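You operate a simulated robot arm through the tools that you are given. There is no shell and no other tool. Be economical: measure what you need, move in short steps, check, and stop when the job is done.

You are at the controls of a simulated robot arm. One attempt, no reset.

JOB
Quick-wash the towels with extra rinse, delayed by 2 hours.
Fine: they are in the drum; press start.
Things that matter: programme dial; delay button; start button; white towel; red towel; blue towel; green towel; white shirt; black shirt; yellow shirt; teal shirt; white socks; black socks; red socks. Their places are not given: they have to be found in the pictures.

The check looks at the end state, three seconds after you hand in, the way a careful person would. Anything else that was tipped, shoved, dropped, spilled or broken makes it a failure.

ROBOT AND FRAMES
A 6-joint arm with a two-finger parallel gripper, fixed in place. Base frame: the origin is at the foot of the arm, x ahead of it, y to its left, z up. Units: mm, degrees, N and s.
With the tool pointing down near the work surface it reaches from about 360 to 440 mm from the base axis. Its first joint turns from -166.0 to 166.0 degrees. Payload 3.91 kg.
Tool frame: the origin (TCP) lies between the finger pads and is the grasp point; the fingertips stand 30 mm ahead of it; z points along the fingers, y is the line along which they close. The gripper opens to 110 mm. The fingers are 20 mm wide and 10 mm thick; the gripper's body (48 by 112 mm) begins 55 mm behind the TCP.
Orientation is that of the tool frame in the base frame, as a unit quaternion [w, x, y, z]. With the fingers straight down and closing along the base's y, the tool's x points along the base's -x, its y along +y and its z along -z.

CONTROLS
- The arm moves only by the tool drive_tool. Its argument "commands" is a list of rows, each an object of numbers (a shift or turn left out is 0, a gripper value left out holds the last): "dx", "dy", "dz": the shift along the base's x, y, z in cm; "rx", "ry", "rz": the turn, a rotation vector about the base's x, y, z in degrees; "grip": the closure, from 0 (fully open) to 1 (shut). In form: [{"dx": .., "dy": .., "dz": .., "rx": .., "ry": .., "rz": .., "grip": ..}, ...]. A call has 1 to 8 rows; each row shifts and turns the commanded pose from where the row before left it. Rows are played at 5 a second. More than 50 mm and 8.6 degrees between two rows, or a gripper value outside its range, and nothing of the call is played. Where a pose cannot be reached the arm comes as near as it can. A force on the tool above 40 N (or 10 N above the force at the start of the call, whichever is more), or a blocked arm, ends the call early, and 0.2 s more pass. Each finger travels about 45 mm/s and halts on what it meets, pressing with about 26 N; the grip force reading is that of the motor and also rises with nothing between the fingers. The clock runs only during rows and for 0.2 s after the last one: add rows that do not move to give the fingers time. It gives the time, the measured TCP pose, the force on the tool (base axes), the opening and the grip force at its end, in the units of the frame above (readings bear some noise).
- Cameras (640 x 400 px; columns grow to the right, rows downward): "scene" is fixed at [48.9, 649.7, 1396.7]; the picture's right is [-1.00, -0.02, 0.00], its down [-0.01, 0.90, -0.44] and it looks along [0.01, -0.44, -0.90] (base axes); focal length 238 px, centre (320, 200). "wrist" rides on the gripper at [-36, 0, -57] in the tool frame; the picture's right is [0.00, -1.00, 0.00], its down [0.97, 0.00, -0.24] and it looks along [0.24, 0.00, 0.97] (tool axes); focal length 218 px, centre (320, 200).
- snapshot(camera): a new picture of that camera. The clock stands still meanwhile.
- move_column(by): slides the trunk up (or, below 0, down) by that many mm; the arm rides with it, the base frame stays. It gives what a move gives, with no picture.
- locate(camera, pixels): there is no depth. For up to 12 entries [column, row, z] of the newest picture of that camera ("zoom" is the newest enlarged one), the place [x, y] in the base frame at which the ray of that pixel passes the height z, good to about 2 mm. The clock stands still meanwhile.
- enlarge(camera, box): a new picture of the part [left, top, right, bottom] of that camera's present view, enlarged. The clock stands still meanwhile.
- hand_in(): hands the job in; it is judged then, once.

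Work in short steps. Measure before you move; look again where a grasp or a placing could have gone wrong, and mend it. You have 80 turns and 54 pictures in all, those below and enlarged ones among them. Open the gripper and draw the arm clear of the work before you hand the job in, unless the task says otherwise; then end with one line.

The tools are called as a command line: name --argument value ..., lists and objects as JSON in quotes. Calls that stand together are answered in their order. drive_tool: Moves the arm, as the interface text tells. Its arguments: {"type":"object","properties":{"commands":{"type":"array","items":{"type":"object","properties":{"dx":{"type":"number"},"dy":{"type":"number"},"dz":{"type":"number"},"rx":{"type":"number"},"ry":{"type":"number"},"rz":{"type":"number"},"grip":{"type":"number"}}}}},"required":["commands"]} The other tools are called the same way: move_column (by) slides the trunk up or down; snapshot (camera) takes a picture; locate (camera, pixels) gives the place at which the rays of pixels pass given heights; enlarge (camera, box) takes an enlarged picture of a part of a camera's view; hand_in () hands the job in.

At the start:

```text
t: 0.0
position: [169.0, 320.0, 1005.9]
orientation: [0.0, 0.0, 1.0, 0.001]
contact_force: [-0.4, 0.3, 0.5]
width: 109.9
finger_force: 0.0
trunk travel left (down, up): [-475.0, 115.0]
```

scene: 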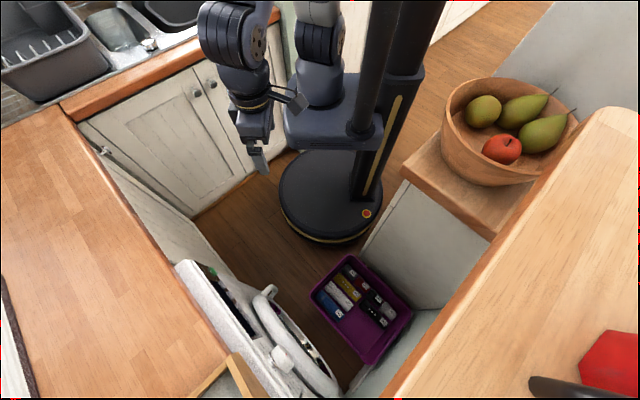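
wrist: 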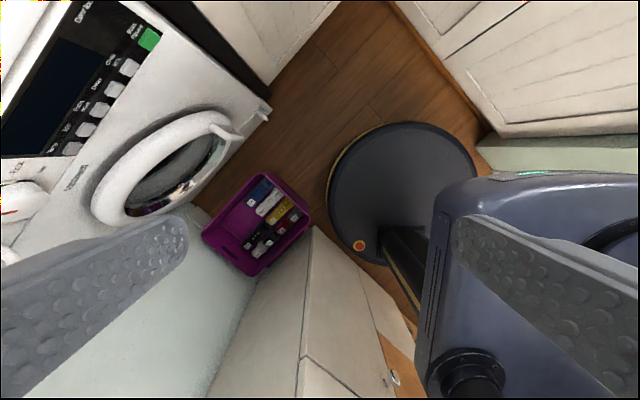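

The washer panel shows in the wrist picture around (90,90) and the basket around (260,220). I enlarge both.

enlarge --camera "wrist" --box '[0, 0, 240, 240]'

enlarge --camera "wrist" --box '[190, 160, 330, 290]'

enlarge --camera "scene" --box '[160, 240, 420, 400]'

```text
1.67 times, centred on (120, 120) of wrist
```

zoom: 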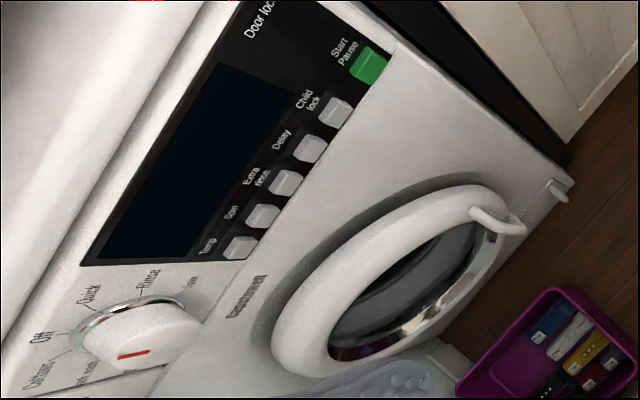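

```text
3.08 times, centred on (260, 225) of wrist
```

zoom: 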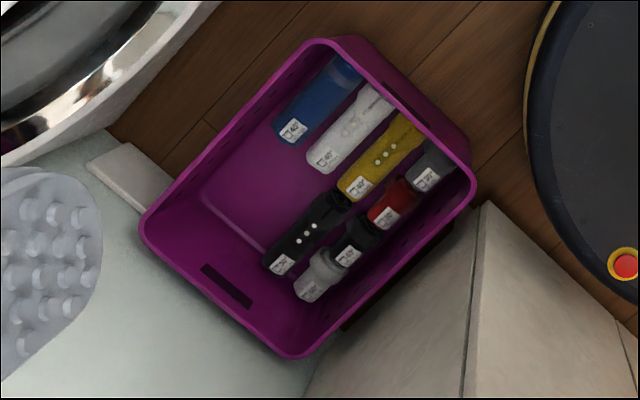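

```text
2.46 times, centred on (290, 320) of scene
```

zoom: 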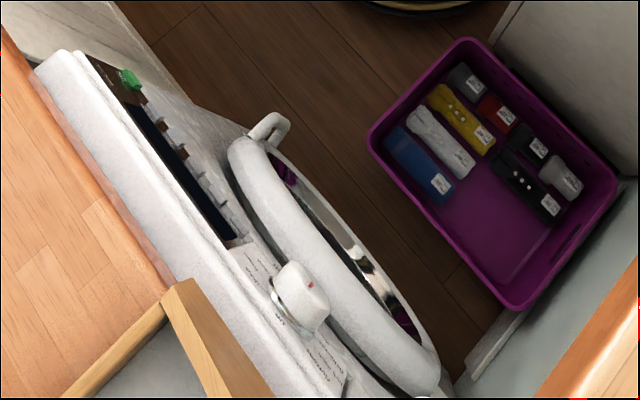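

I measure some points: washer panel corners, dial, buttons, door at guessed heights, and basket corners and items.

locate --camera "scene" --pixels '[[310, 290, 150], [352, 253, 150], [413, 312, 150], [370, 364, 150], [180, 263, 850], [265, 290, 400], [330, 398, 400], [330, 195, 30], [325, 300, 30], [372, 311, 50]]'

locate --camera "wrist" --pixels '[[202, 237, 150], [263, 173, 150], [312, 227, 150], [258, 276, 150], [258, 190, 50], [277, 210, 50], [400, 190, 30], [149, 39, 800], [149, 39, 700], [28, 195, 800], [28, 195, 700], [265, 110, 400]]'

```text
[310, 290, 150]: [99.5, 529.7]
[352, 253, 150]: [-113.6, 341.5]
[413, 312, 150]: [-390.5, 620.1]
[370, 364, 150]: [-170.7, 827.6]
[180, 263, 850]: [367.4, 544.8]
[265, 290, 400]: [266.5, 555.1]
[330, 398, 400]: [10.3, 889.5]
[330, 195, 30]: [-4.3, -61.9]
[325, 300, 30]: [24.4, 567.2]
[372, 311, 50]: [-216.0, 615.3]
```

```text
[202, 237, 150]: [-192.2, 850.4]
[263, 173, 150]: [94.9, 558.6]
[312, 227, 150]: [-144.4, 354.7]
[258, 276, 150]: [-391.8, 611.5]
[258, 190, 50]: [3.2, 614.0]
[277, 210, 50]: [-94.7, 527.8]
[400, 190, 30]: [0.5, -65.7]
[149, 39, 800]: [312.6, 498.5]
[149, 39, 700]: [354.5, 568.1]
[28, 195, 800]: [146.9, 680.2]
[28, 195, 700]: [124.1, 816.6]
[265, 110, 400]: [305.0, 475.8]
```

Triangulating start button: scene (213,270) versus wrist (150,39); dial: scene (286,357) versus wrist (12,204).

locate --camera "scene" --pixels '[[213, 270, 850], [213, 270, 800], [213, 270, 750], [213, 270, 700], [286, 357, 850], [286, 357, 800], [286, 357, 750], [286, 357, 700]]'

locate --camera "wrist" --pixels '[[150, 39, 850], [150, 39, 800], [150, 39, 750], [150, 39, 700], [12, 204, 850], [12, 204, 800], [12, 204, 750], [12, 204, 700]]'

```text
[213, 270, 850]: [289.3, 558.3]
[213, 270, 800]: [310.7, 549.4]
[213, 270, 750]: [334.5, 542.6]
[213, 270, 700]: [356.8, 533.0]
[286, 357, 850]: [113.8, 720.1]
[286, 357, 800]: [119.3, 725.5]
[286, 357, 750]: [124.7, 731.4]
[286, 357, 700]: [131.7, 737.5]
```

```text
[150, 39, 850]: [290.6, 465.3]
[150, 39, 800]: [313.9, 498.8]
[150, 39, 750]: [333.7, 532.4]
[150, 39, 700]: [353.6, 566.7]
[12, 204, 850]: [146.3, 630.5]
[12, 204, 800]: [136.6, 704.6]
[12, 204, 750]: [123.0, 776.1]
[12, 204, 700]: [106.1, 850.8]
```

Start button ≈ (337,540,740), dial ≈ (121,729,780), so the face looks along about (-0.66,-0.75). I turn the tool to face it: yaw first.

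drive_tool --commands '[{"rz": 8.1}, {"rz": 8.1}, {"rz": 8.1}, {"rz": 8.1}, {"rz": 8.1}, {"rz": 8.1}]'

drive_tool --commands '[{"rx": 6, "ry": -5.3}, {"rx": 6, "ry": -5.3}, {"rx": 6, "ry": -5.3}, {"rx": 6, "ry": -5.3}, {"rx": 6, "ry": -5.3}, {"rx": 6, "ry": -5.3}]'

snapshot --camera "wrist"

```text
t: 1.4
position: [168.7, 321.6, 1003.9]
orientation: [0.0, -0.413, 0.911, 0.001]
contact_force: [0.5, 0.0, 0.5]
width: 110.1
finger_force: 0.1
trunk travel left (down, up): [-475.0, 115.0]
```

```text
t: 2.8
position: [168.8, 320.6, 1006.0]
orientation: [0.371, -0.377, 0.832, 0.168]
contact_force: [0.5, 0.6, 0.4]
width: 110.0
finger_force: 0.0
trunk travel left (down, up): [-475.0, 115.0]
```

```text
48 pictures are left
```

wrist: 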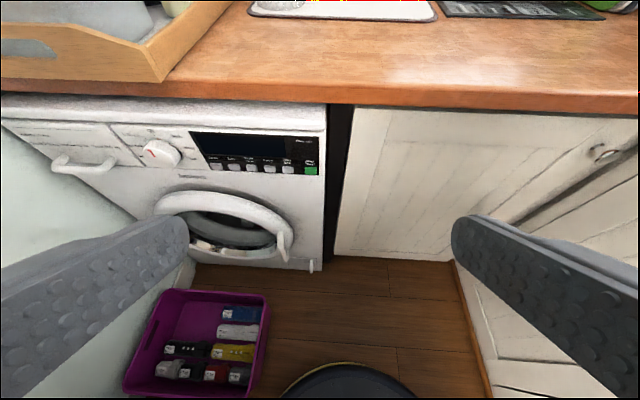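

The whole washer is in view; I enlarge panel and door, and there is something black at (525,8) on the worktop, maybe a note, so I look at it too.

enlarge --camera "wrist" --box '[100, 110, 330, 254]'

enlarge --camera "wrist" --box '[150, 180, 310, 280]'

enlarge --camera "wrist" --box '[120, 285, 280, 395]'

drive_tool --commands '[{"rx": 6, "ry": -5.3}, {"rx": 6, "ry": -5.3}]'

snapshot --camera "wrist"

```text
2.78 times, centred on (215, 182) of wrist
```

zoom: 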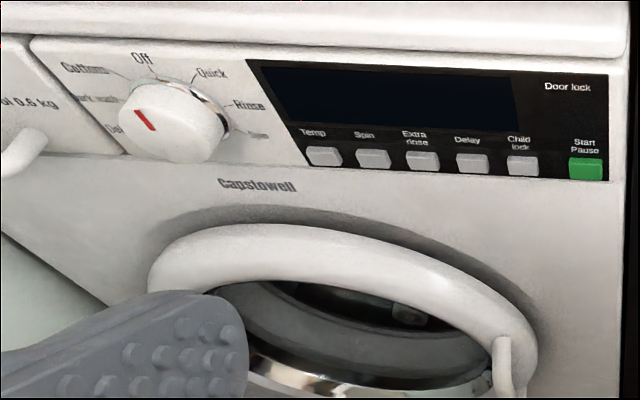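

```text
4.00 times, centred on (230, 230) of wrist
```

zoom: 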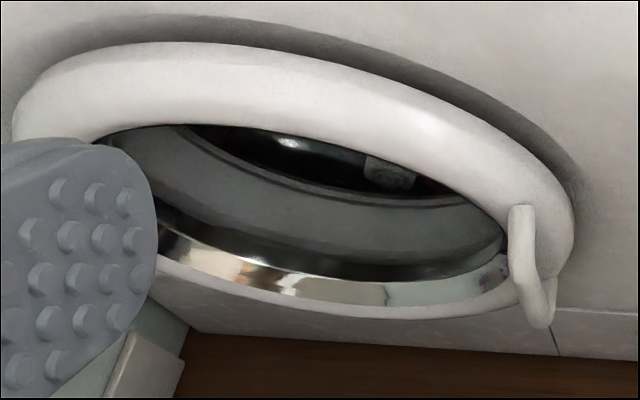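

```text
3.64 times, centred on (200, 340) of wrist
```

zoom: 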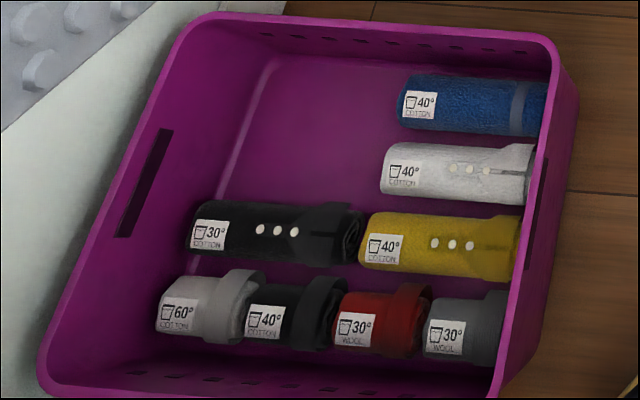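

```text
t: 3.4
position: [168.5, 320.6, 1005.7]
orientation: [0.483, -0.35, 0.772, 0.218]
contact_force: [0.4, 0.5, -0.1]
width: 110.0
finger_force: 0.0
trunk travel left (down, up): [-475.0, 115.0]
```

```text
44 pictures are left
```

wrist: 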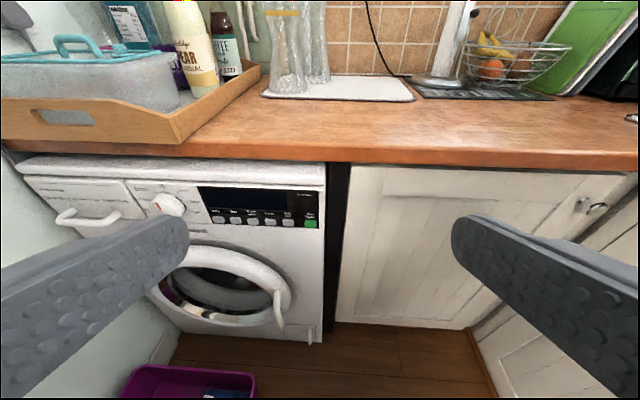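

The basket holds a blue towel (plain, banded), white/yellow/black shirts and socks. The drum's contents still need checking, so I lower the column to look through the door.

move_column --by -400

snapshot --camera "wrist"

snapshot --camera "scene"

```text
t: 7.2
position: [168.6, 320.2, 606.0]
orientation: [0.483, -0.349, 0.773, 0.217]
contact_force: [-0.2, 0.2, -1.5]
width: 110.0
finger_force: 0.1
trunk travel left (down, up): [-75.0, 515.0]
```

```text
43 pictures are left
```

wrist: 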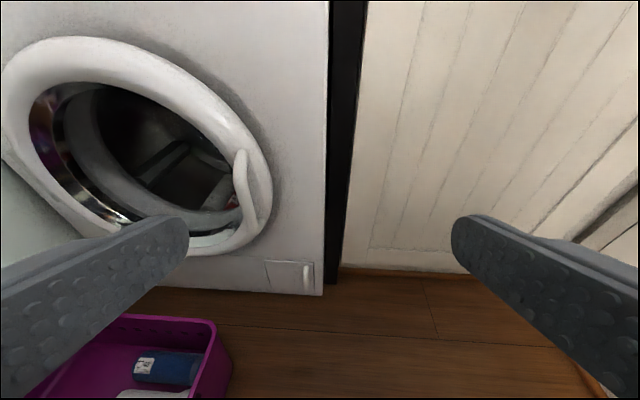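

```text
42 pictures are left
```

scene: 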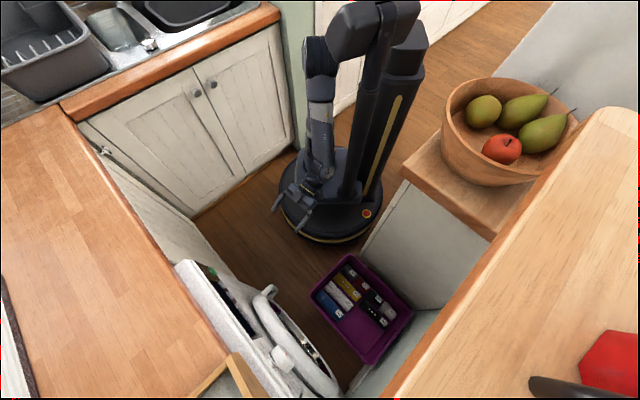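

The drum opening is at (160,160); I enlarge it.

enlarge --camera "wrist" --box '[40, 70, 270, 240]'

```text
2.35 times, centred on (155, 155) of wrist
```

zoom: 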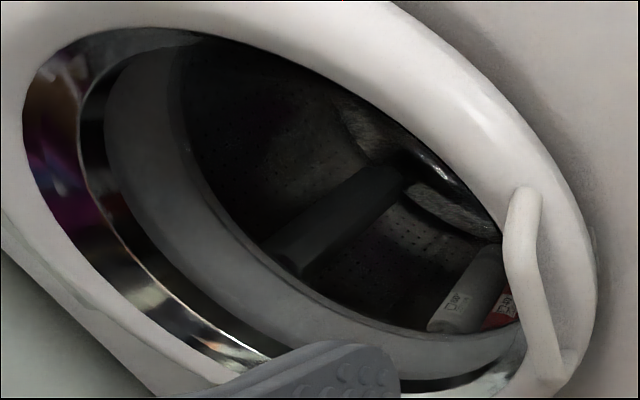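

White and red items show at the drum's lower right. I move left and forward to look more squarely into the drum.

drive_tool --commands '[{"dx": -3.5, "dy": 1.5}, {"dx": -3.5, "dy": 1.5}, {"dx": -3.5, "dy": 1.5}, {"dx": -3.5, "dy": 1.5}]'

snapshot --camera "wrist"

```text
t: 8.2
position: [133.2, 326.4, 586.5]
orientation: [0.504, -0.302, 0.799, 0.127]
contact_force: [-0.4, -1.1, 0.0]
width: 109.6
finger_force: 0.1
trunk travel left (down, up): [-75.0, 515.0]
stopped in row 4: the arm was blocked; the commanded pose is now the measured one
```

```text
40 pictures are left
```

wrist: 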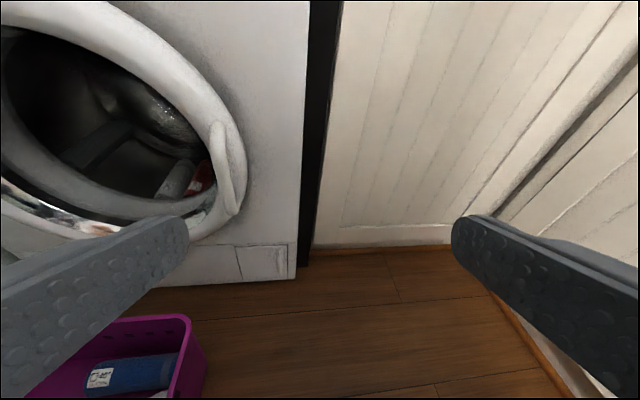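

The arm is probably folded too tightly there (radius 352). I move outward first.

drive_tool --commands '[{"dy": 3, "dz": 1}, {"dy": 3, "dz": 1}, {"dy": 3}, {"dy": 2}]'

snapshot --camera "scene"

```text
t: 9.2
position: [131.9, 435.6, 608.0]
orientation: [0.504, -0.304, 0.798, 0.128]
contact_force: [-0.2, 0.3, 0.4]
width: 110.2
finger_force: 0.0
trunk travel left (down, up): [-75.0, 515.0]
```

```text
39 pictures are left
```

scene: 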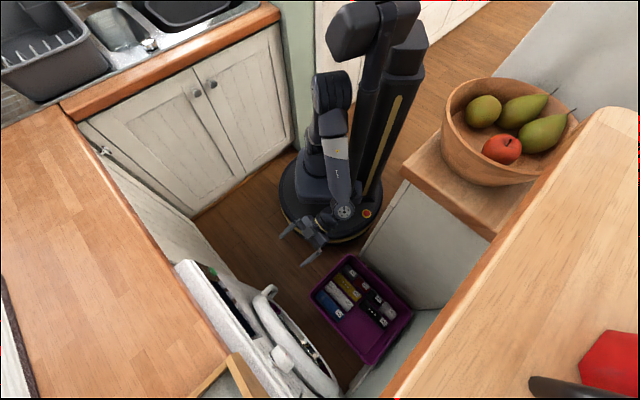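

Room now. I move left 14 cm and yaw back towards the door.

drive_tool --commands '[{"dx": -2.5, "rz": 5}, {"dx": -2.5, "rz": 5}, {"dx": -2.5, "rz": 5}, {"dx": -2.5, "rz": 5}, {"dx": -2.5, "rz": 5}]'

snapshot --camera "wrist"

```text
t: 10.3
position: [96.3, 434.8, 597.6]
orientation: [0.486, -0.391, 0.763, 0.17]
contact_force: [-0.6, 0.4, 1.0]
width: 110.2
finger_force: 0.1
trunk travel left (down, up): [-75.0, 515.0]
stopped in row 5: the arm was blocked; the commanded pose is now the measured one
```

```text
38 pictures are left
```

wrist: 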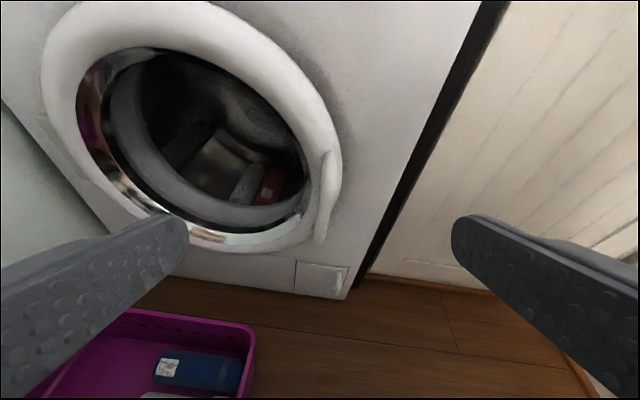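

Better view of the drum at (225,150); enlarge.

enlarge --camera "wrist" --box '[130, 60, 330, 230]'

```text
2.35 times, centred on (230, 145) of wrist
```

zoom: 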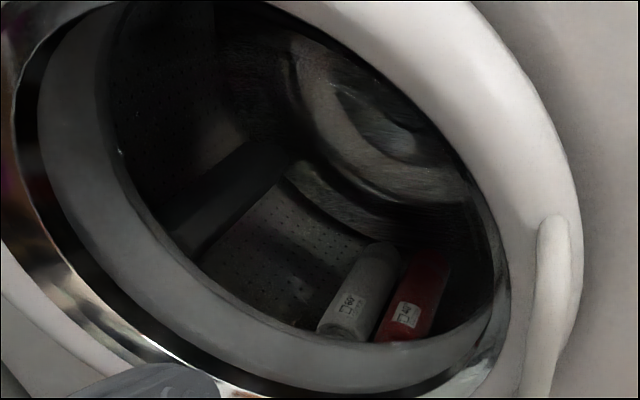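

White and red towels visible; the right half of the drum is hidden by the rim. I go further out and left, yawing back right is to follow.

drive_tool --commands '[{"dy": 2.5}, {"dy": 2.5, "dx": -2}, {"dx": -2.5}, {"dx": -2.5}, {"dx": -2.5}, {"dx": -2.5}]'

snapshot --camera "wrist"

```text
t: 11.4
position: [95.3, 488.4, 618.6]
orientation: [0.501, -0.314, 0.793, 0.148]
contact_force: [0.2, 0.6, -0.3]
width: 110.1
finger_force: 0.1
trunk travel left (down, up): [-75.0, 515.0]
stopped in row 5: the arm was blocked; the commanded pose is now the measured one
```

```text
36 pictures are left
```

wrist: 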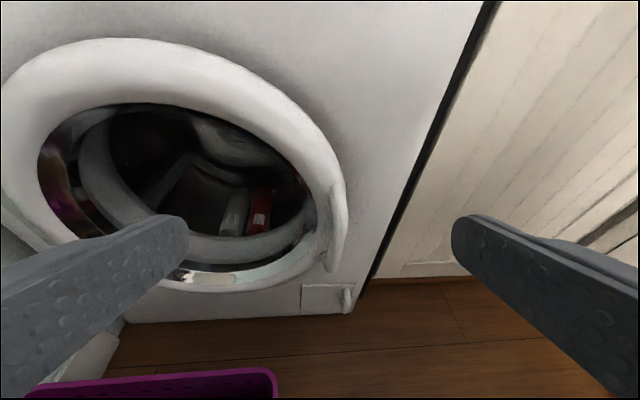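

The limit appears to be tool yaw against arm azimuth. With the wide view I can yaw towards +y and then move left.

drive_tool --commands '[{"rz": 8}, {"rz": 8}, {"rz": 8}, {"rz": 8}]'

drive_tool --commands '[{"dx": -3}, {"dx": -3}, {"dx": -3}, {"dx": -3}, {"dx": -3}]'

snapshot --camera "wrist"

```text
t: 12.4
position: [93.3, 487.9, 618.1]
orientation: [0.439, -0.521, 0.676, 0.28]
contact_force: [-1.4, -0.3, 0.7]
width: 110.1
finger_force: 0.0
trunk travel left (down, up): [-75.0, 515.0]
```

```text
t: 13.6
position: [53.2, 500.3, 638.6]
orientation: [0.469, -0.445, 0.719, 0.256]
contact_force: [0.8, 0.4, -0.5]
width: 109.8
finger_force: 0.1
trunk travel left (down, up): [-75.0, 515.0]
stopped in row 5: the arm was blocked; the commanded pose is now the measured one
```

```text
35 pictures are left
```

wrist: 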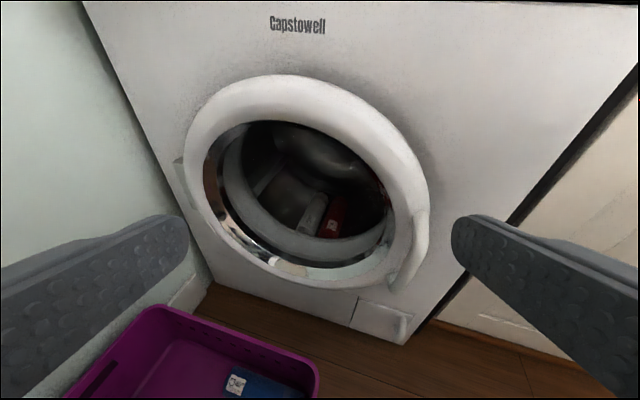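

Now nearly in front of the door; enlarge the opening around (310,195).

enlarge --camera "wrist" --box '[220, 110, 410, 270]'

```text
2.50 times, centred on (315, 190) of wrist
```

zoom: 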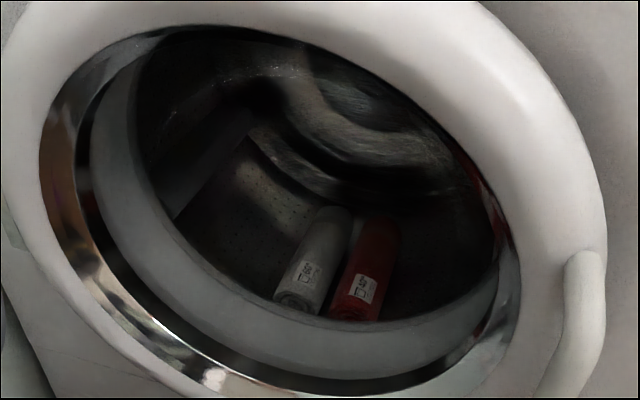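

Two rolls: white, red. Check the dark right part more closely.

enlarge --camera "wrist" --box '[300, 180, 390, 245]'

```text
6.15 times, centred on (345, 212) of wrist
```

zoom: 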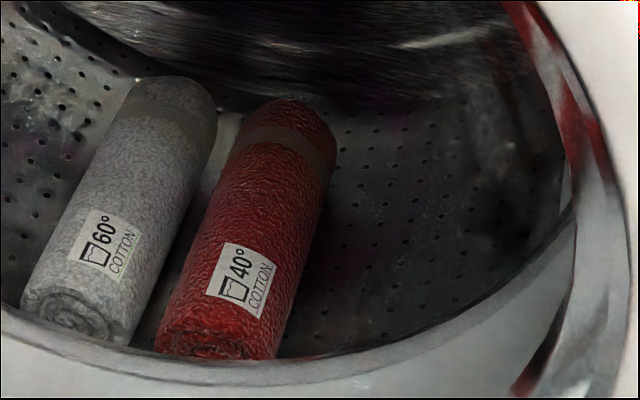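

The drum holds the white and red towels, as the user says; basket laundry stays out. Now to the dial: raise the column for a close look at the panel.

move_column --by 200

snapshot --camera "wrist"

```text
t: 15.7
position: [52.2, 499.1, 837.6]
orientation: [0.469, -0.446, 0.718, 0.257]
contact_force: [0.1, 0.4, -0.3]
width: 109.8
finger_force: 0.1
trunk travel left (down, up): [-275.0, 315.0]
```

```text
32 pictures are left
```

wrist: 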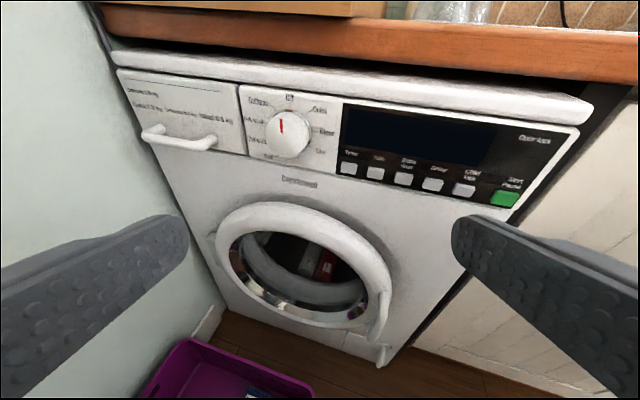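

Great front view; enlarge dial and panel.

enlarge --camera "wrist" --box '[235, 80, 345, 170]'

enlarge --camera "wrist" --box '[330, 95, 560, 220]'

```text
4.44 times, centred on (290, 125) of wrist
```

zoom: 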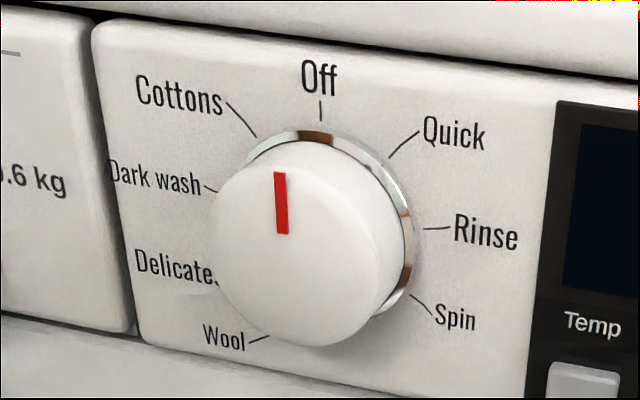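

```text
2.78 times, centred on (445, 158) of wrist
```

zoom: 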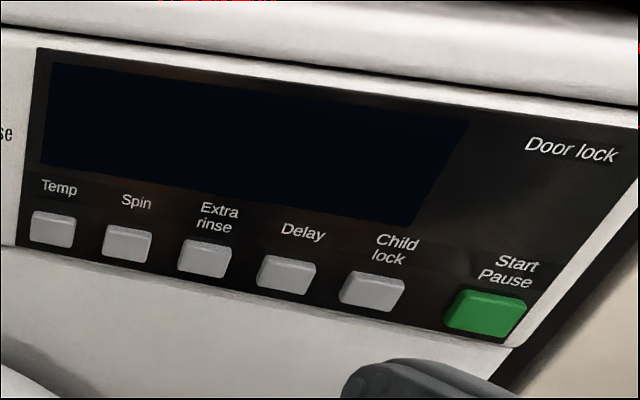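

Dial points to Off; Quick is about 40–45° clockwise. I enlarge the scene view of the panel to triangulate dial and buttons.

enlarge --camera "scene" --box '[190, 250, 320, 390]'

```text
2.86 times, centred on (255, 320) of scene
```

zoom: 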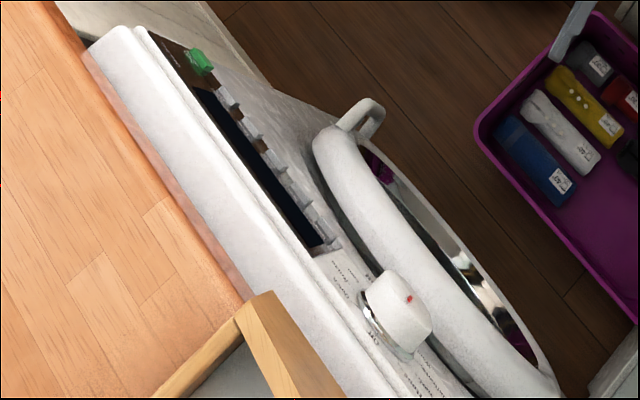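

Locating dial face centre (286.6,135), buttons extra rinse (403.6,179.6), delay (432.4,185), start (505,197.6) and temp (348.6,168.8) along their rays.

locate --camera "wrist" --pixels '[[286.6, 135, 800], [286.6, 135, 740], [403.6, 179.6, 760], [403.6, 179.6, 720], [432.4, 185, 760], [432.4, 185, 720], [505, 197.6, 760], [505, 197.6, 720], [348.6, 168.8, 760], [348.6, 168.8, 720]]'

locate --camera "zoom" --pixels '[[413, 300, 800], [413, 300, 740], [200, 62, 760], [200, 62, 720]]'

```text
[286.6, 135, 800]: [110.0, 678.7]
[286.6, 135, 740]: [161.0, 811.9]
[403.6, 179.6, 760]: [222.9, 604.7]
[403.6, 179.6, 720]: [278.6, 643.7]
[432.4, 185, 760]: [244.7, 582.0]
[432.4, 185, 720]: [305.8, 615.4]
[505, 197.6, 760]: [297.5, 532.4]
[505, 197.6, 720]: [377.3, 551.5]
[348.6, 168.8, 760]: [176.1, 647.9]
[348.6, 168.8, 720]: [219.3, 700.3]
```

```text
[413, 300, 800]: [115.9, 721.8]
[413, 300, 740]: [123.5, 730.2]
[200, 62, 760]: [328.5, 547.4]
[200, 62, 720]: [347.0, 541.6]
```

Dial face ≈ (123,724,779), panel runs along (0.727,-0.687) horizontally. I level the tool, aim it along the panel normal and go to about 100 mm before the dial.

drive_tool --commands '[{"dy": 3, "dz": -1.2, "rx": 4.1, "ry": -3.1, "rz": -2.7}, {"dy": 3, "dz": -1.2, "rx": 4.1, "ry": -3.1, "rz": -2.7}, {"dy": 3, "dz": -1.2, "rx": 4.1, "ry": -3.1, "rz": -2.7}, {"dy": 3, "dz": -1.2, "rx": 4.1, "ry": -3.1, "rz": -2.7}, {"dy": 3, "dz": -1.2, "rx": 4.1, "ry": -3.1, "rz": -2.7}, {}]'

snapshot --camera "wrist"

```text
t: 17.1
position: [51.1, 649.2, 776.6]
orientation: [0.659, -0.3, 0.639, 0.262]
contact_force: [-0.1, 0.1, 0.3]
width: 110.3
finger_force: 0.0
trunk travel left (down, up): [-275.0, 315.0]
```

```text
28 pictures are left
```

wrist: 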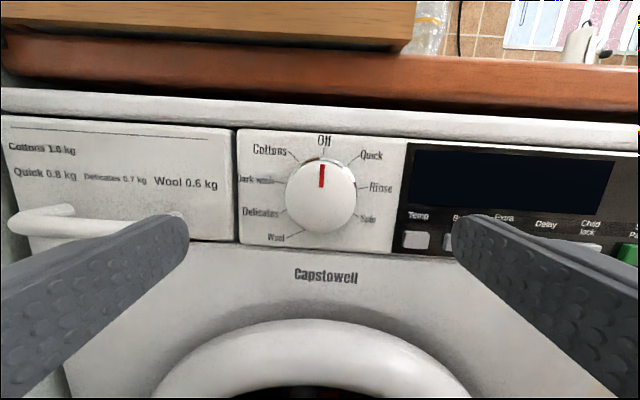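

The tool is square to the panel, dial face centred at (321,200), about z 774. I narrow the fingers to about 70 mm and approach 55 mm.

drive_tool --commands '[{"grip": 0.36}, {"dx": 1.26, "dy": 1.34}, {"dx": 1.26, "dy": 1.34}, {"dx": 1.26, "dy": 1.34}, {}]'

snapshot --camera "wrist"

enlarge --camera "scene" --box '[240, 310, 340, 400]'

```text
t: 18.3
position: [89.0, 689.1, 777.3]
orientation: [0.658, -0.3, 0.639, 0.261]
contact_force: [0.0, -0.3, 0.1]
width: 70.6
finger_force: 0.1
trunk travel left (down, up): [-275.0, 315.0]
```

```text
27 pictures are left
```

wrist: 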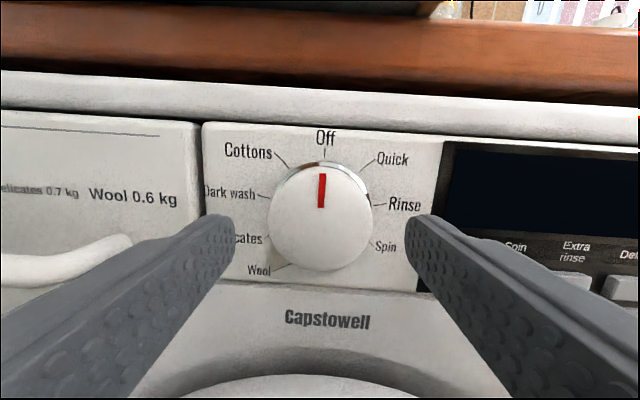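

```text
4.44 times, centred on (290, 355) of scene
```

zoom: 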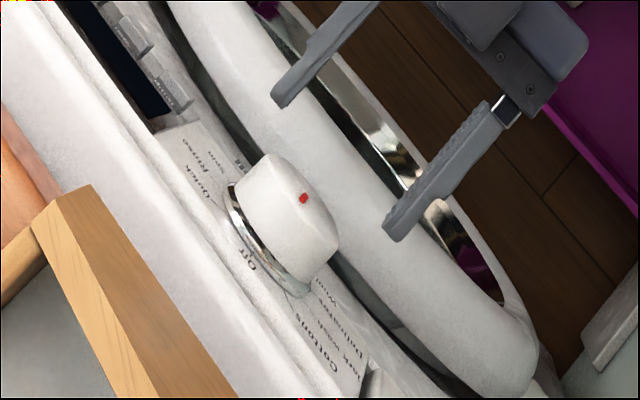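

Knob: front centre at (320,220), radius 28 mm, z≈773; fingertips about 30 mm short. I go down 4 mm, advance 45 mm, and look before closing.

drive_tool --commands '[{"dz": -0.4}, {"dx": 1.03, "dy": 1.1}, {"dx": 1.03, "dy": 1.1}, {"dx": 1.03, "dy": 1.1}, {}]'

enlarge --camera "scene" --box '[240, 310, 340, 400]'

snapshot --camera "wrist"

```text
t: 19.5
position: [119.6, 721.6, 774.7]
orientation: [0.658, -0.3, 0.639, 0.262]
contact_force: [-8.4, -12.6, -0.6]
width: 71.5
finger_force: 1.7
trunk travel left (down, up): [-275.0, 315.0]
```

```text
4.44 times, centred on (290, 355) of scene
```

zoom: 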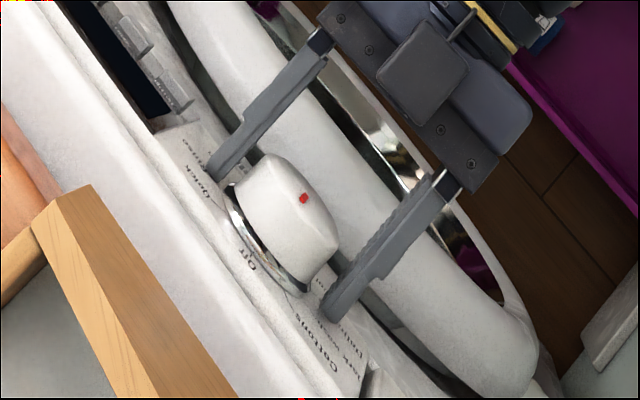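

```text
24 pictures are left
```

wrist: 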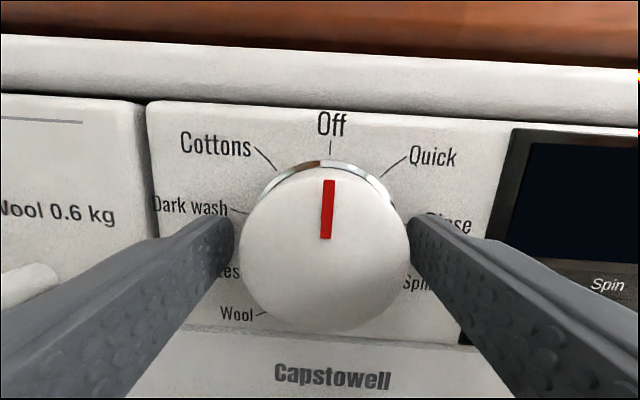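

Fingertips touched the panel (≈15 N), straddling the knob. Back off 4 mm and close on it.

drive_tool --commands '[{"dx": -0.27, "dy": -0.29}, {"grip": 0.6}, {}, {}]'

```text
t: 20.5
position: [118.3, 719.2, 775.4]
orientation: [0.659, -0.298, 0.64, 0.261]
contact_force: [5.3, 1.3, 2.0]
width: 56.4
finger_force: 45.4
trunk travel left (down, up): [-275.0, 315.0]
```

Gripped at 56 mm. Label spacing is about 40°, so I turn +40° about the dial axis (clockwise).

drive_tool --commands '[{"rx": 5.48, "ry": 5.84}, {"rx": 5.48, "ry": 5.84}, {"rx": 5.48, "ry": 5.84}, {"rx": 5.48, "ry": 5.84}, {"rx": 5.48, "ry": 5.84}, {}]'

snapshot --camera "wrist"

```text
t: 21.9
position: [118.5, 718.0, 775.2]
orientation: [0.529, -0.059, 0.704, 0.47]
contact_force: [15.7, 1.4, 9.6]
width: 55.6
finger_force: 45.0
trunk travel left (down, up): [-275.0, 315.0]
```

```text
23 pictures are left
```

wrist: 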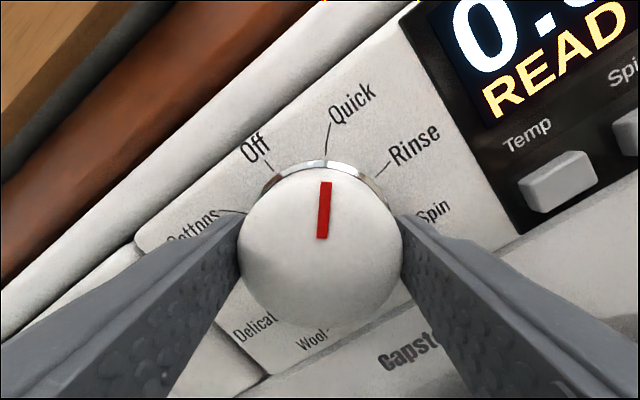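

Pointer is on Quick and the display lit. Release, back out 80 mm and roll back.

drive_tool --commands '[{"grip": 0.36}, {}, {"dx": -2, "dy": -2.13}, {"dx": -2, "dy": -2.13}, {"dx": -2, "dy": -2.13}]'

drive_tool --commands '[{"rx": -5.48, "ry": -5.84}, {"rx": -5.48, "ry": -5.84}, {"rx": -5.48, "ry": -5.84}, {"rx": -5.48, "ry": -5.84}, {"rx": -5.48, "ry": -5.84, "grip": 1}, {}, {}]'

snapshot --camera "wrist"

```text
t: 23.1
position: [51.3, 666.5, 780.7]
orientation: [0.53, -0.063, 0.705, 0.467]
contact_force: [-0.3, -0.1, 0.7]
width: 70.4
finger_force: 0.1
out of reach, approached as far as the arm can: row 4, 5
trunk travel left (down, up): [-275.0, 315.0]
```

```text
t: 24.7
position: [52.4, 666.5, 780.7]
orientation: [0.659, -0.3, 0.639, 0.261]
contact_force: [0.0, -0.4, -0.2]
width: 0.1
finger_force: 0.0
trunk travel left (down, up): [-275.0, 315.0]
```

```text
22 pictures are left
```

wrist: 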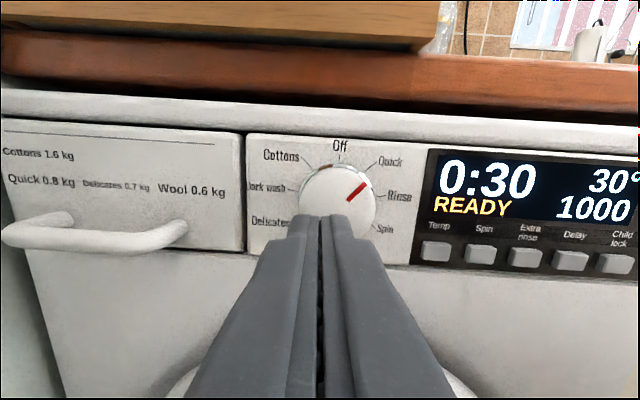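

Dial on Quick, display 0:30 READY, 30°, 1000. Now locate extra rinse (526,257) and delay (571,260) button faces.

locate --camera "wrist" --pixels '[[526, 257, 750], [526, 257, 730], [571, 260, 750], [571, 260, 730], [437, 251, 750], [437, 251, 730], [340, 200, 775], [340, 200, 770]]'

enlarge --camera "wrist" --box '[410, 145, 640, 289]'

```text
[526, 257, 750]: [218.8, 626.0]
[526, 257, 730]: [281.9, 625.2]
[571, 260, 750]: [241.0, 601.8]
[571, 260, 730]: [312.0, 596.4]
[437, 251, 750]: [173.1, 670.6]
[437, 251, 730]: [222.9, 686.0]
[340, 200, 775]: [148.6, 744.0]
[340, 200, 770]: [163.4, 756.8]
```

```text
2.78 times, centred on (525, 217) of wrist
```

zoom: 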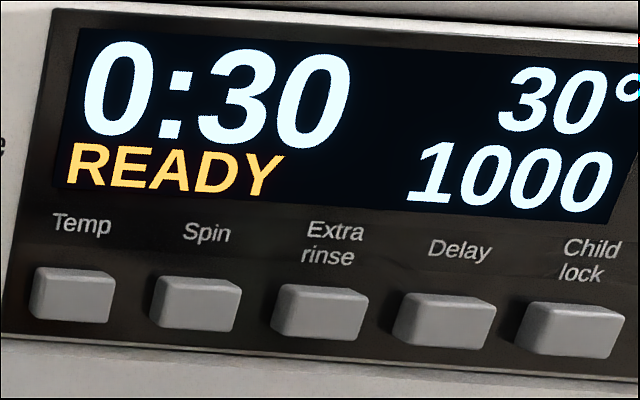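

Buttons sit at z≈740: extra rinse ≈ (250,625.6), delay ≈ (276.5,599), start ≈ (337,542). Move the closed fingers to 25 mm in front of extra rinse.

drive_tool --commands '[{"dx": 3.2, "dy": -1.62, "dz": -0.81}, {"dx": 3.2, "dy": -1.62, "dz": -0.81}, {"dx": 3.2, "dy": -1.62, "dz": -0.81}, {"dx": 3.2, "dy": -1.62, "dz": -0.81}, {"dx": 3.2, "dy": -1.62, "dz": -0.81}, {}]'

snapshot --camera "wrist"

enlarge --camera "scene" --box '[200, 260, 320, 380]'

```text
t: 26.1
position: [212.6, 585.4, 740.3]
orientation: [0.659, -0.3, 0.639, 0.261]
contact_force: [1.0, -0.6, 0.3]
width: 0.0
finger_force: 26.1
trunk travel left (down, up): [-275.0, 315.0]
```

```text
20 pictures are left
```

wrist: 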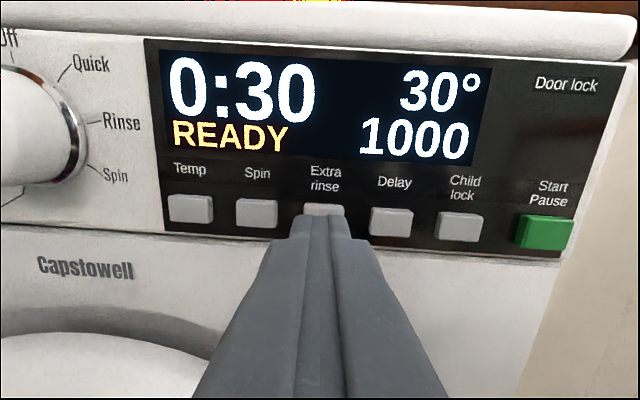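

```text
3.33 times, centred on (260, 320) of scene
```

zoom: 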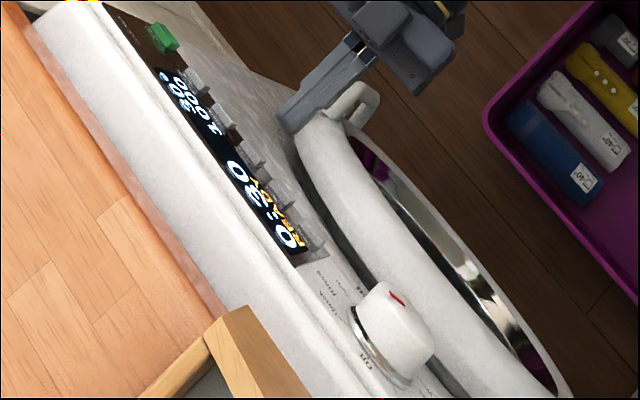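

Fingers line up with Extra rinse. Advance 21 mm, then press with small steps.

drive_tool --commands '[{"dx": 0.72, "dy": 0.77}, {"dx": 0.72, "dy": 0.77}, {"dx": 0.2, "dy": 0.21}, {"dx": 0.14, "dy": 0.15}, {}]'

snapshot --camera "wrist"

```text
t: 27.3
position: [229.7, 605.6, 741.1]
orientation: [0.659, -0.3, 0.639, 0.261]
contact_force: [-0.9, -0.2, 0.0]
width: 0.0
finger_force: 26.1
trunk travel left (down, up): [-275.0, 315.0]
```

```text
18 pictures are left
```

wrist: 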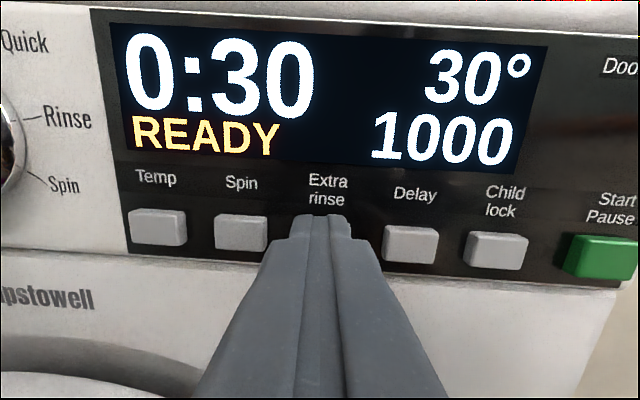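

No contact yet (tip at D≈629). Continue in 1.5 mm steps.

drive_tool --commands '[{"dx": 0.1, "dy": 0.11}, {"dx": 0.1, "dy": 0.11}, {"dx": 0.1, "dy": 0.11}]'

```text
t: 28.1
position: [231.6, 608.2, 741.7]
orientation: [0.659, -0.3, 0.639, 0.261]
contact_force: [-4.7, -8.1, -0.8]
width: 0.0
finger_force: 26.2
trunk travel left (down, up): [-275.0, 315.0]
```

Contact about 9 N; check whether it registered.

snapshot --camera "wrist"

```text
17 pictures are left
```

wrist: 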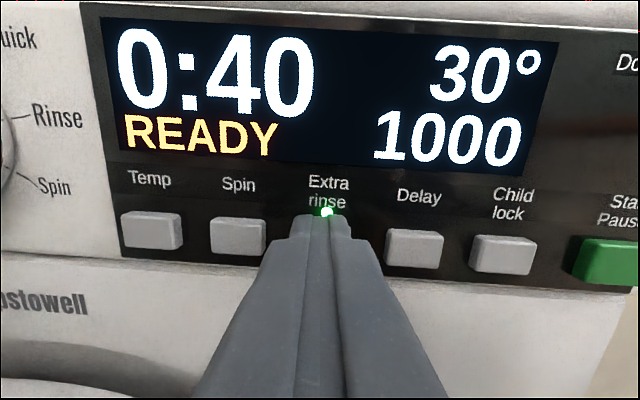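

Extra rinse LED is on, 0:40. Back out 15 mm, shift to Delay (+26.5,-25.5), approach and press once.

drive_tool --commands '[{"dx": -0.51, "dy": -0.55}, {"dx": -0.51, "dy": -0.55}, {"dx": 1.32, "dy": -1.27, "dz": -0.1}, {"dx": 1.33, "dy": -1.28}, {}]'

snapshot --camera "wrist"

```text
t: 29.3
position: [247.1, 571.9, 740.5]
orientation: [0.658, -0.301, 0.638, 0.262]
contact_force: [-0.1, 0.0, -0.5]
width: 0.0
finger_force: 25.7
trunk travel left (down, up): [-275.0, 315.0]
```

```text
16 pictures are left
```

wrist: 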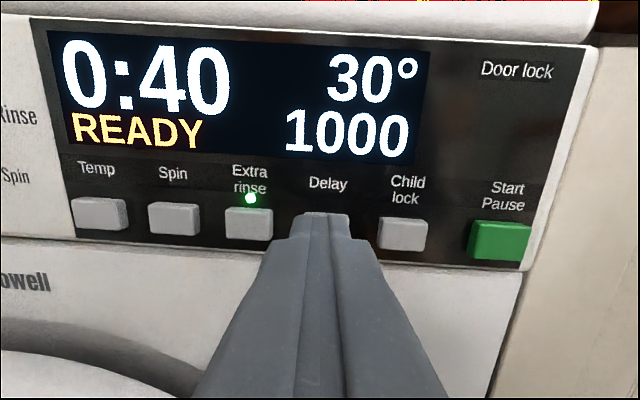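

Centred on Delay (≈(326,225)). Press: 16.5 mm forward in steps.

drive_tool --commands '[{"dx": 0.41, "dy": 0.44}, {"dx": 0.41, "dy": 0.44}, {"dx": 0.17, "dy": 0.18}, {"dx": 0.1, "dy": 0.11}, {"dx": 0.07, "dy": 0.07}]'

snapshot --camera "wrist"

```text
t: 30.5
position: [259.4, 582.7, 740.6]
orientation: [0.659, -0.299, 0.639, 0.261]
contact_force: [-10.2, -18.5, 2.3]
width: 0.1
finger_force: 26.3
trunk travel left (down, up): [-275.0, 315.0]
```

```text
15 pictures are left
```

wrist: 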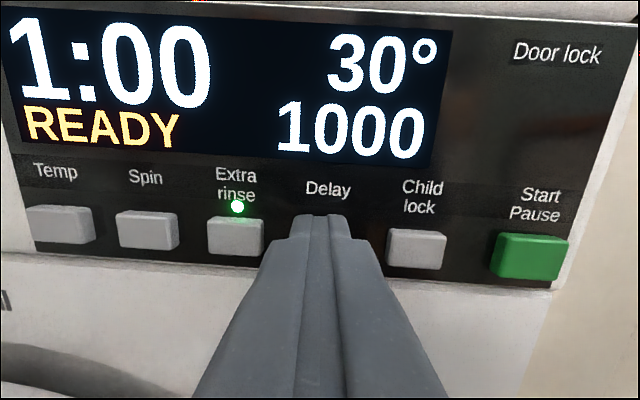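

Display shows 1:00. Release and press again.

drive_tool --commands '[{"dx": -0.41, "dy": -0.44}, {"dx": -0.41, "dy": -0.44}, {}, {"dx": 0.41, "dy": 0.44}, {"dx": 0.41, "dy": 0.44}, {}]'

snapshot --camera "wrist"

```text
t: 31.9
position: [259.4, 581.7, 740.4]
orientation: [0.658, -0.3, 0.639, 0.262]
contact_force: [-9.4, -13.9, 2.8]
width: 0.3
finger_force: 26.0
trunk travel left (down, up): [-275.0, 315.0]
```

```text
14 pictures are left
```

wrist: 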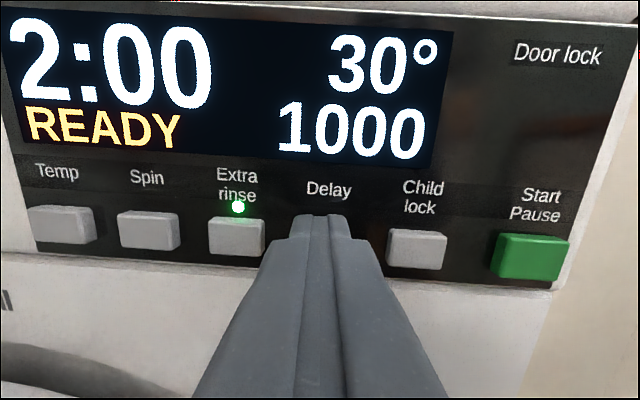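

Delay 2:00. Back out and shift to Start (+61,-57.5).

drive_tool --commands '[{"dx": -0.55, "dy": -0.6}, {"dx": -0.55, "dy": -0.6}, {"dx": 3.05, "dy": -2.87}, {"dx": 3.05, "dy": -2.87}, {}]'

snapshot --camera "wrist"

```text
t: 33.1
position: [310.4, 514.5, 740.4]
orientation: [0.659, -0.3, 0.639, 0.261]
contact_force: [-0.4, 0.5, -0.2]
width: 0.0
finger_force: 26.4
trunk travel left (down, up): [-275.0, 315.0]
```

```text
13 pictures are left
```

wrist: 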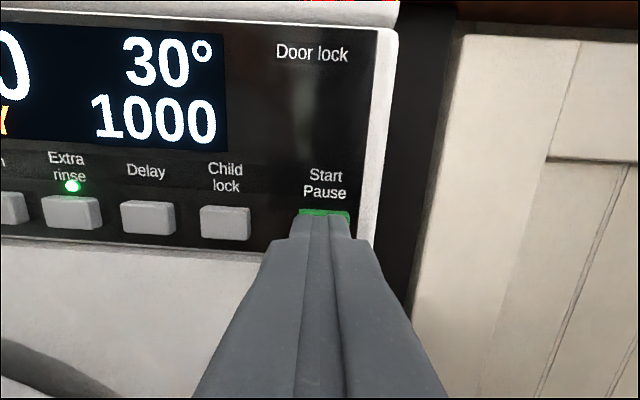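

Centred on Start. Press forward 16 mm, briefly, once.

drive_tool --commands '[{"dx": 0.41, "dy": 0.44}, {"dx": 0.41, "dy": 0.44}, {"dx": 0.14, "dy": 0.15}, {"dx": 0.1, "dy": 0.11}]'

snapshot --camera "wrist"

```text
t: 34.1
position: [320.2, 524.4, 740.5]
orientation: [0.658, -0.301, 0.639, 0.261]
contact_force: [-24.0, -27.2, 0.2]
width: 0.0
finger_force: 25.3
trunk travel left (down, up): [-275.0, 315.0]
```

```text
12 pictures are left
```

wrist: 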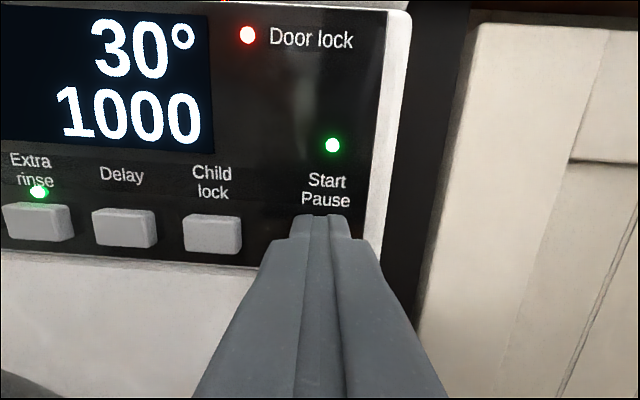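

Start light and door lock are lit. Withdraw straight back and open the gripper well clear, then check the panel.

drive_tool --commands '[{"dx": -1.4, "dy": -1.5}, {"dx": -2.0, "dy": -2.1}, {"dx": -2.0, "dy": -2.1}, {"dx": -2.0, "dy": -2.1}, {"dx": -2.0, "dy": -1.5, "grip": 0}, {}, {}, {}]'

snapshot --camera "wrist"

snapshot --camera "scene"

```text
t: 35.9
position: [228.1, 433.0, 740.7]
orientation: [0.659, -0.3, 0.639, 0.261]
contact_force: [0.4, 0.3, 0.3]
width: 86.7
finger_force: 0.1
trunk travel left (down, up): [-275.0, 315.0]
```

```text
11 pictures are left
```

wrist: 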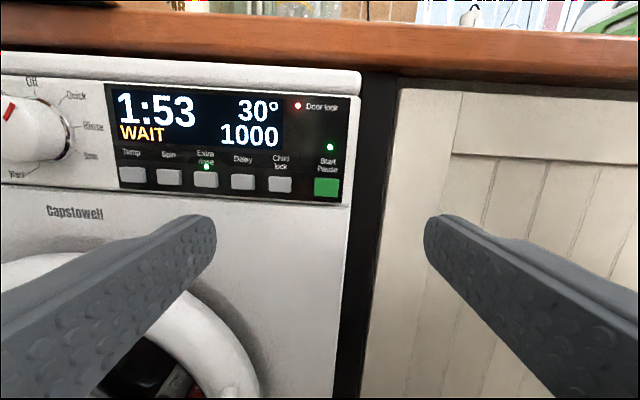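

```text
10 pictures are left
```

scene: 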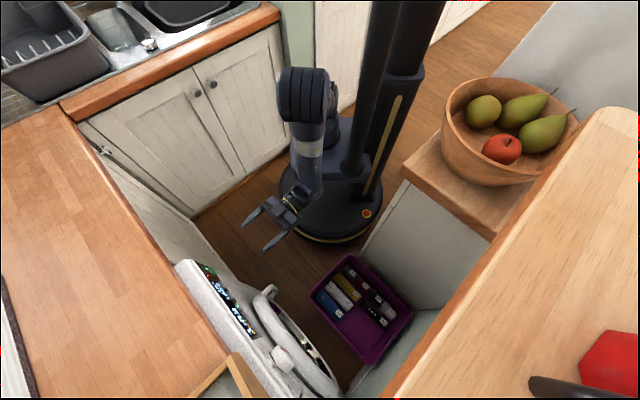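

The panel shows WAIT 1:53 counting down, with the extra rinse, start and door lock lights on. The arm is clear and the gripper open, so I hand in.

hand_in

```text
The job is handed in.
```

The washer is set to Quick with extra rinse and a 2-hour delay, and it is started, locked and counting down with the white and red towels in the drum; the blue towel is still in the basket because you said the towels were already loaded, and I saw no green towel.
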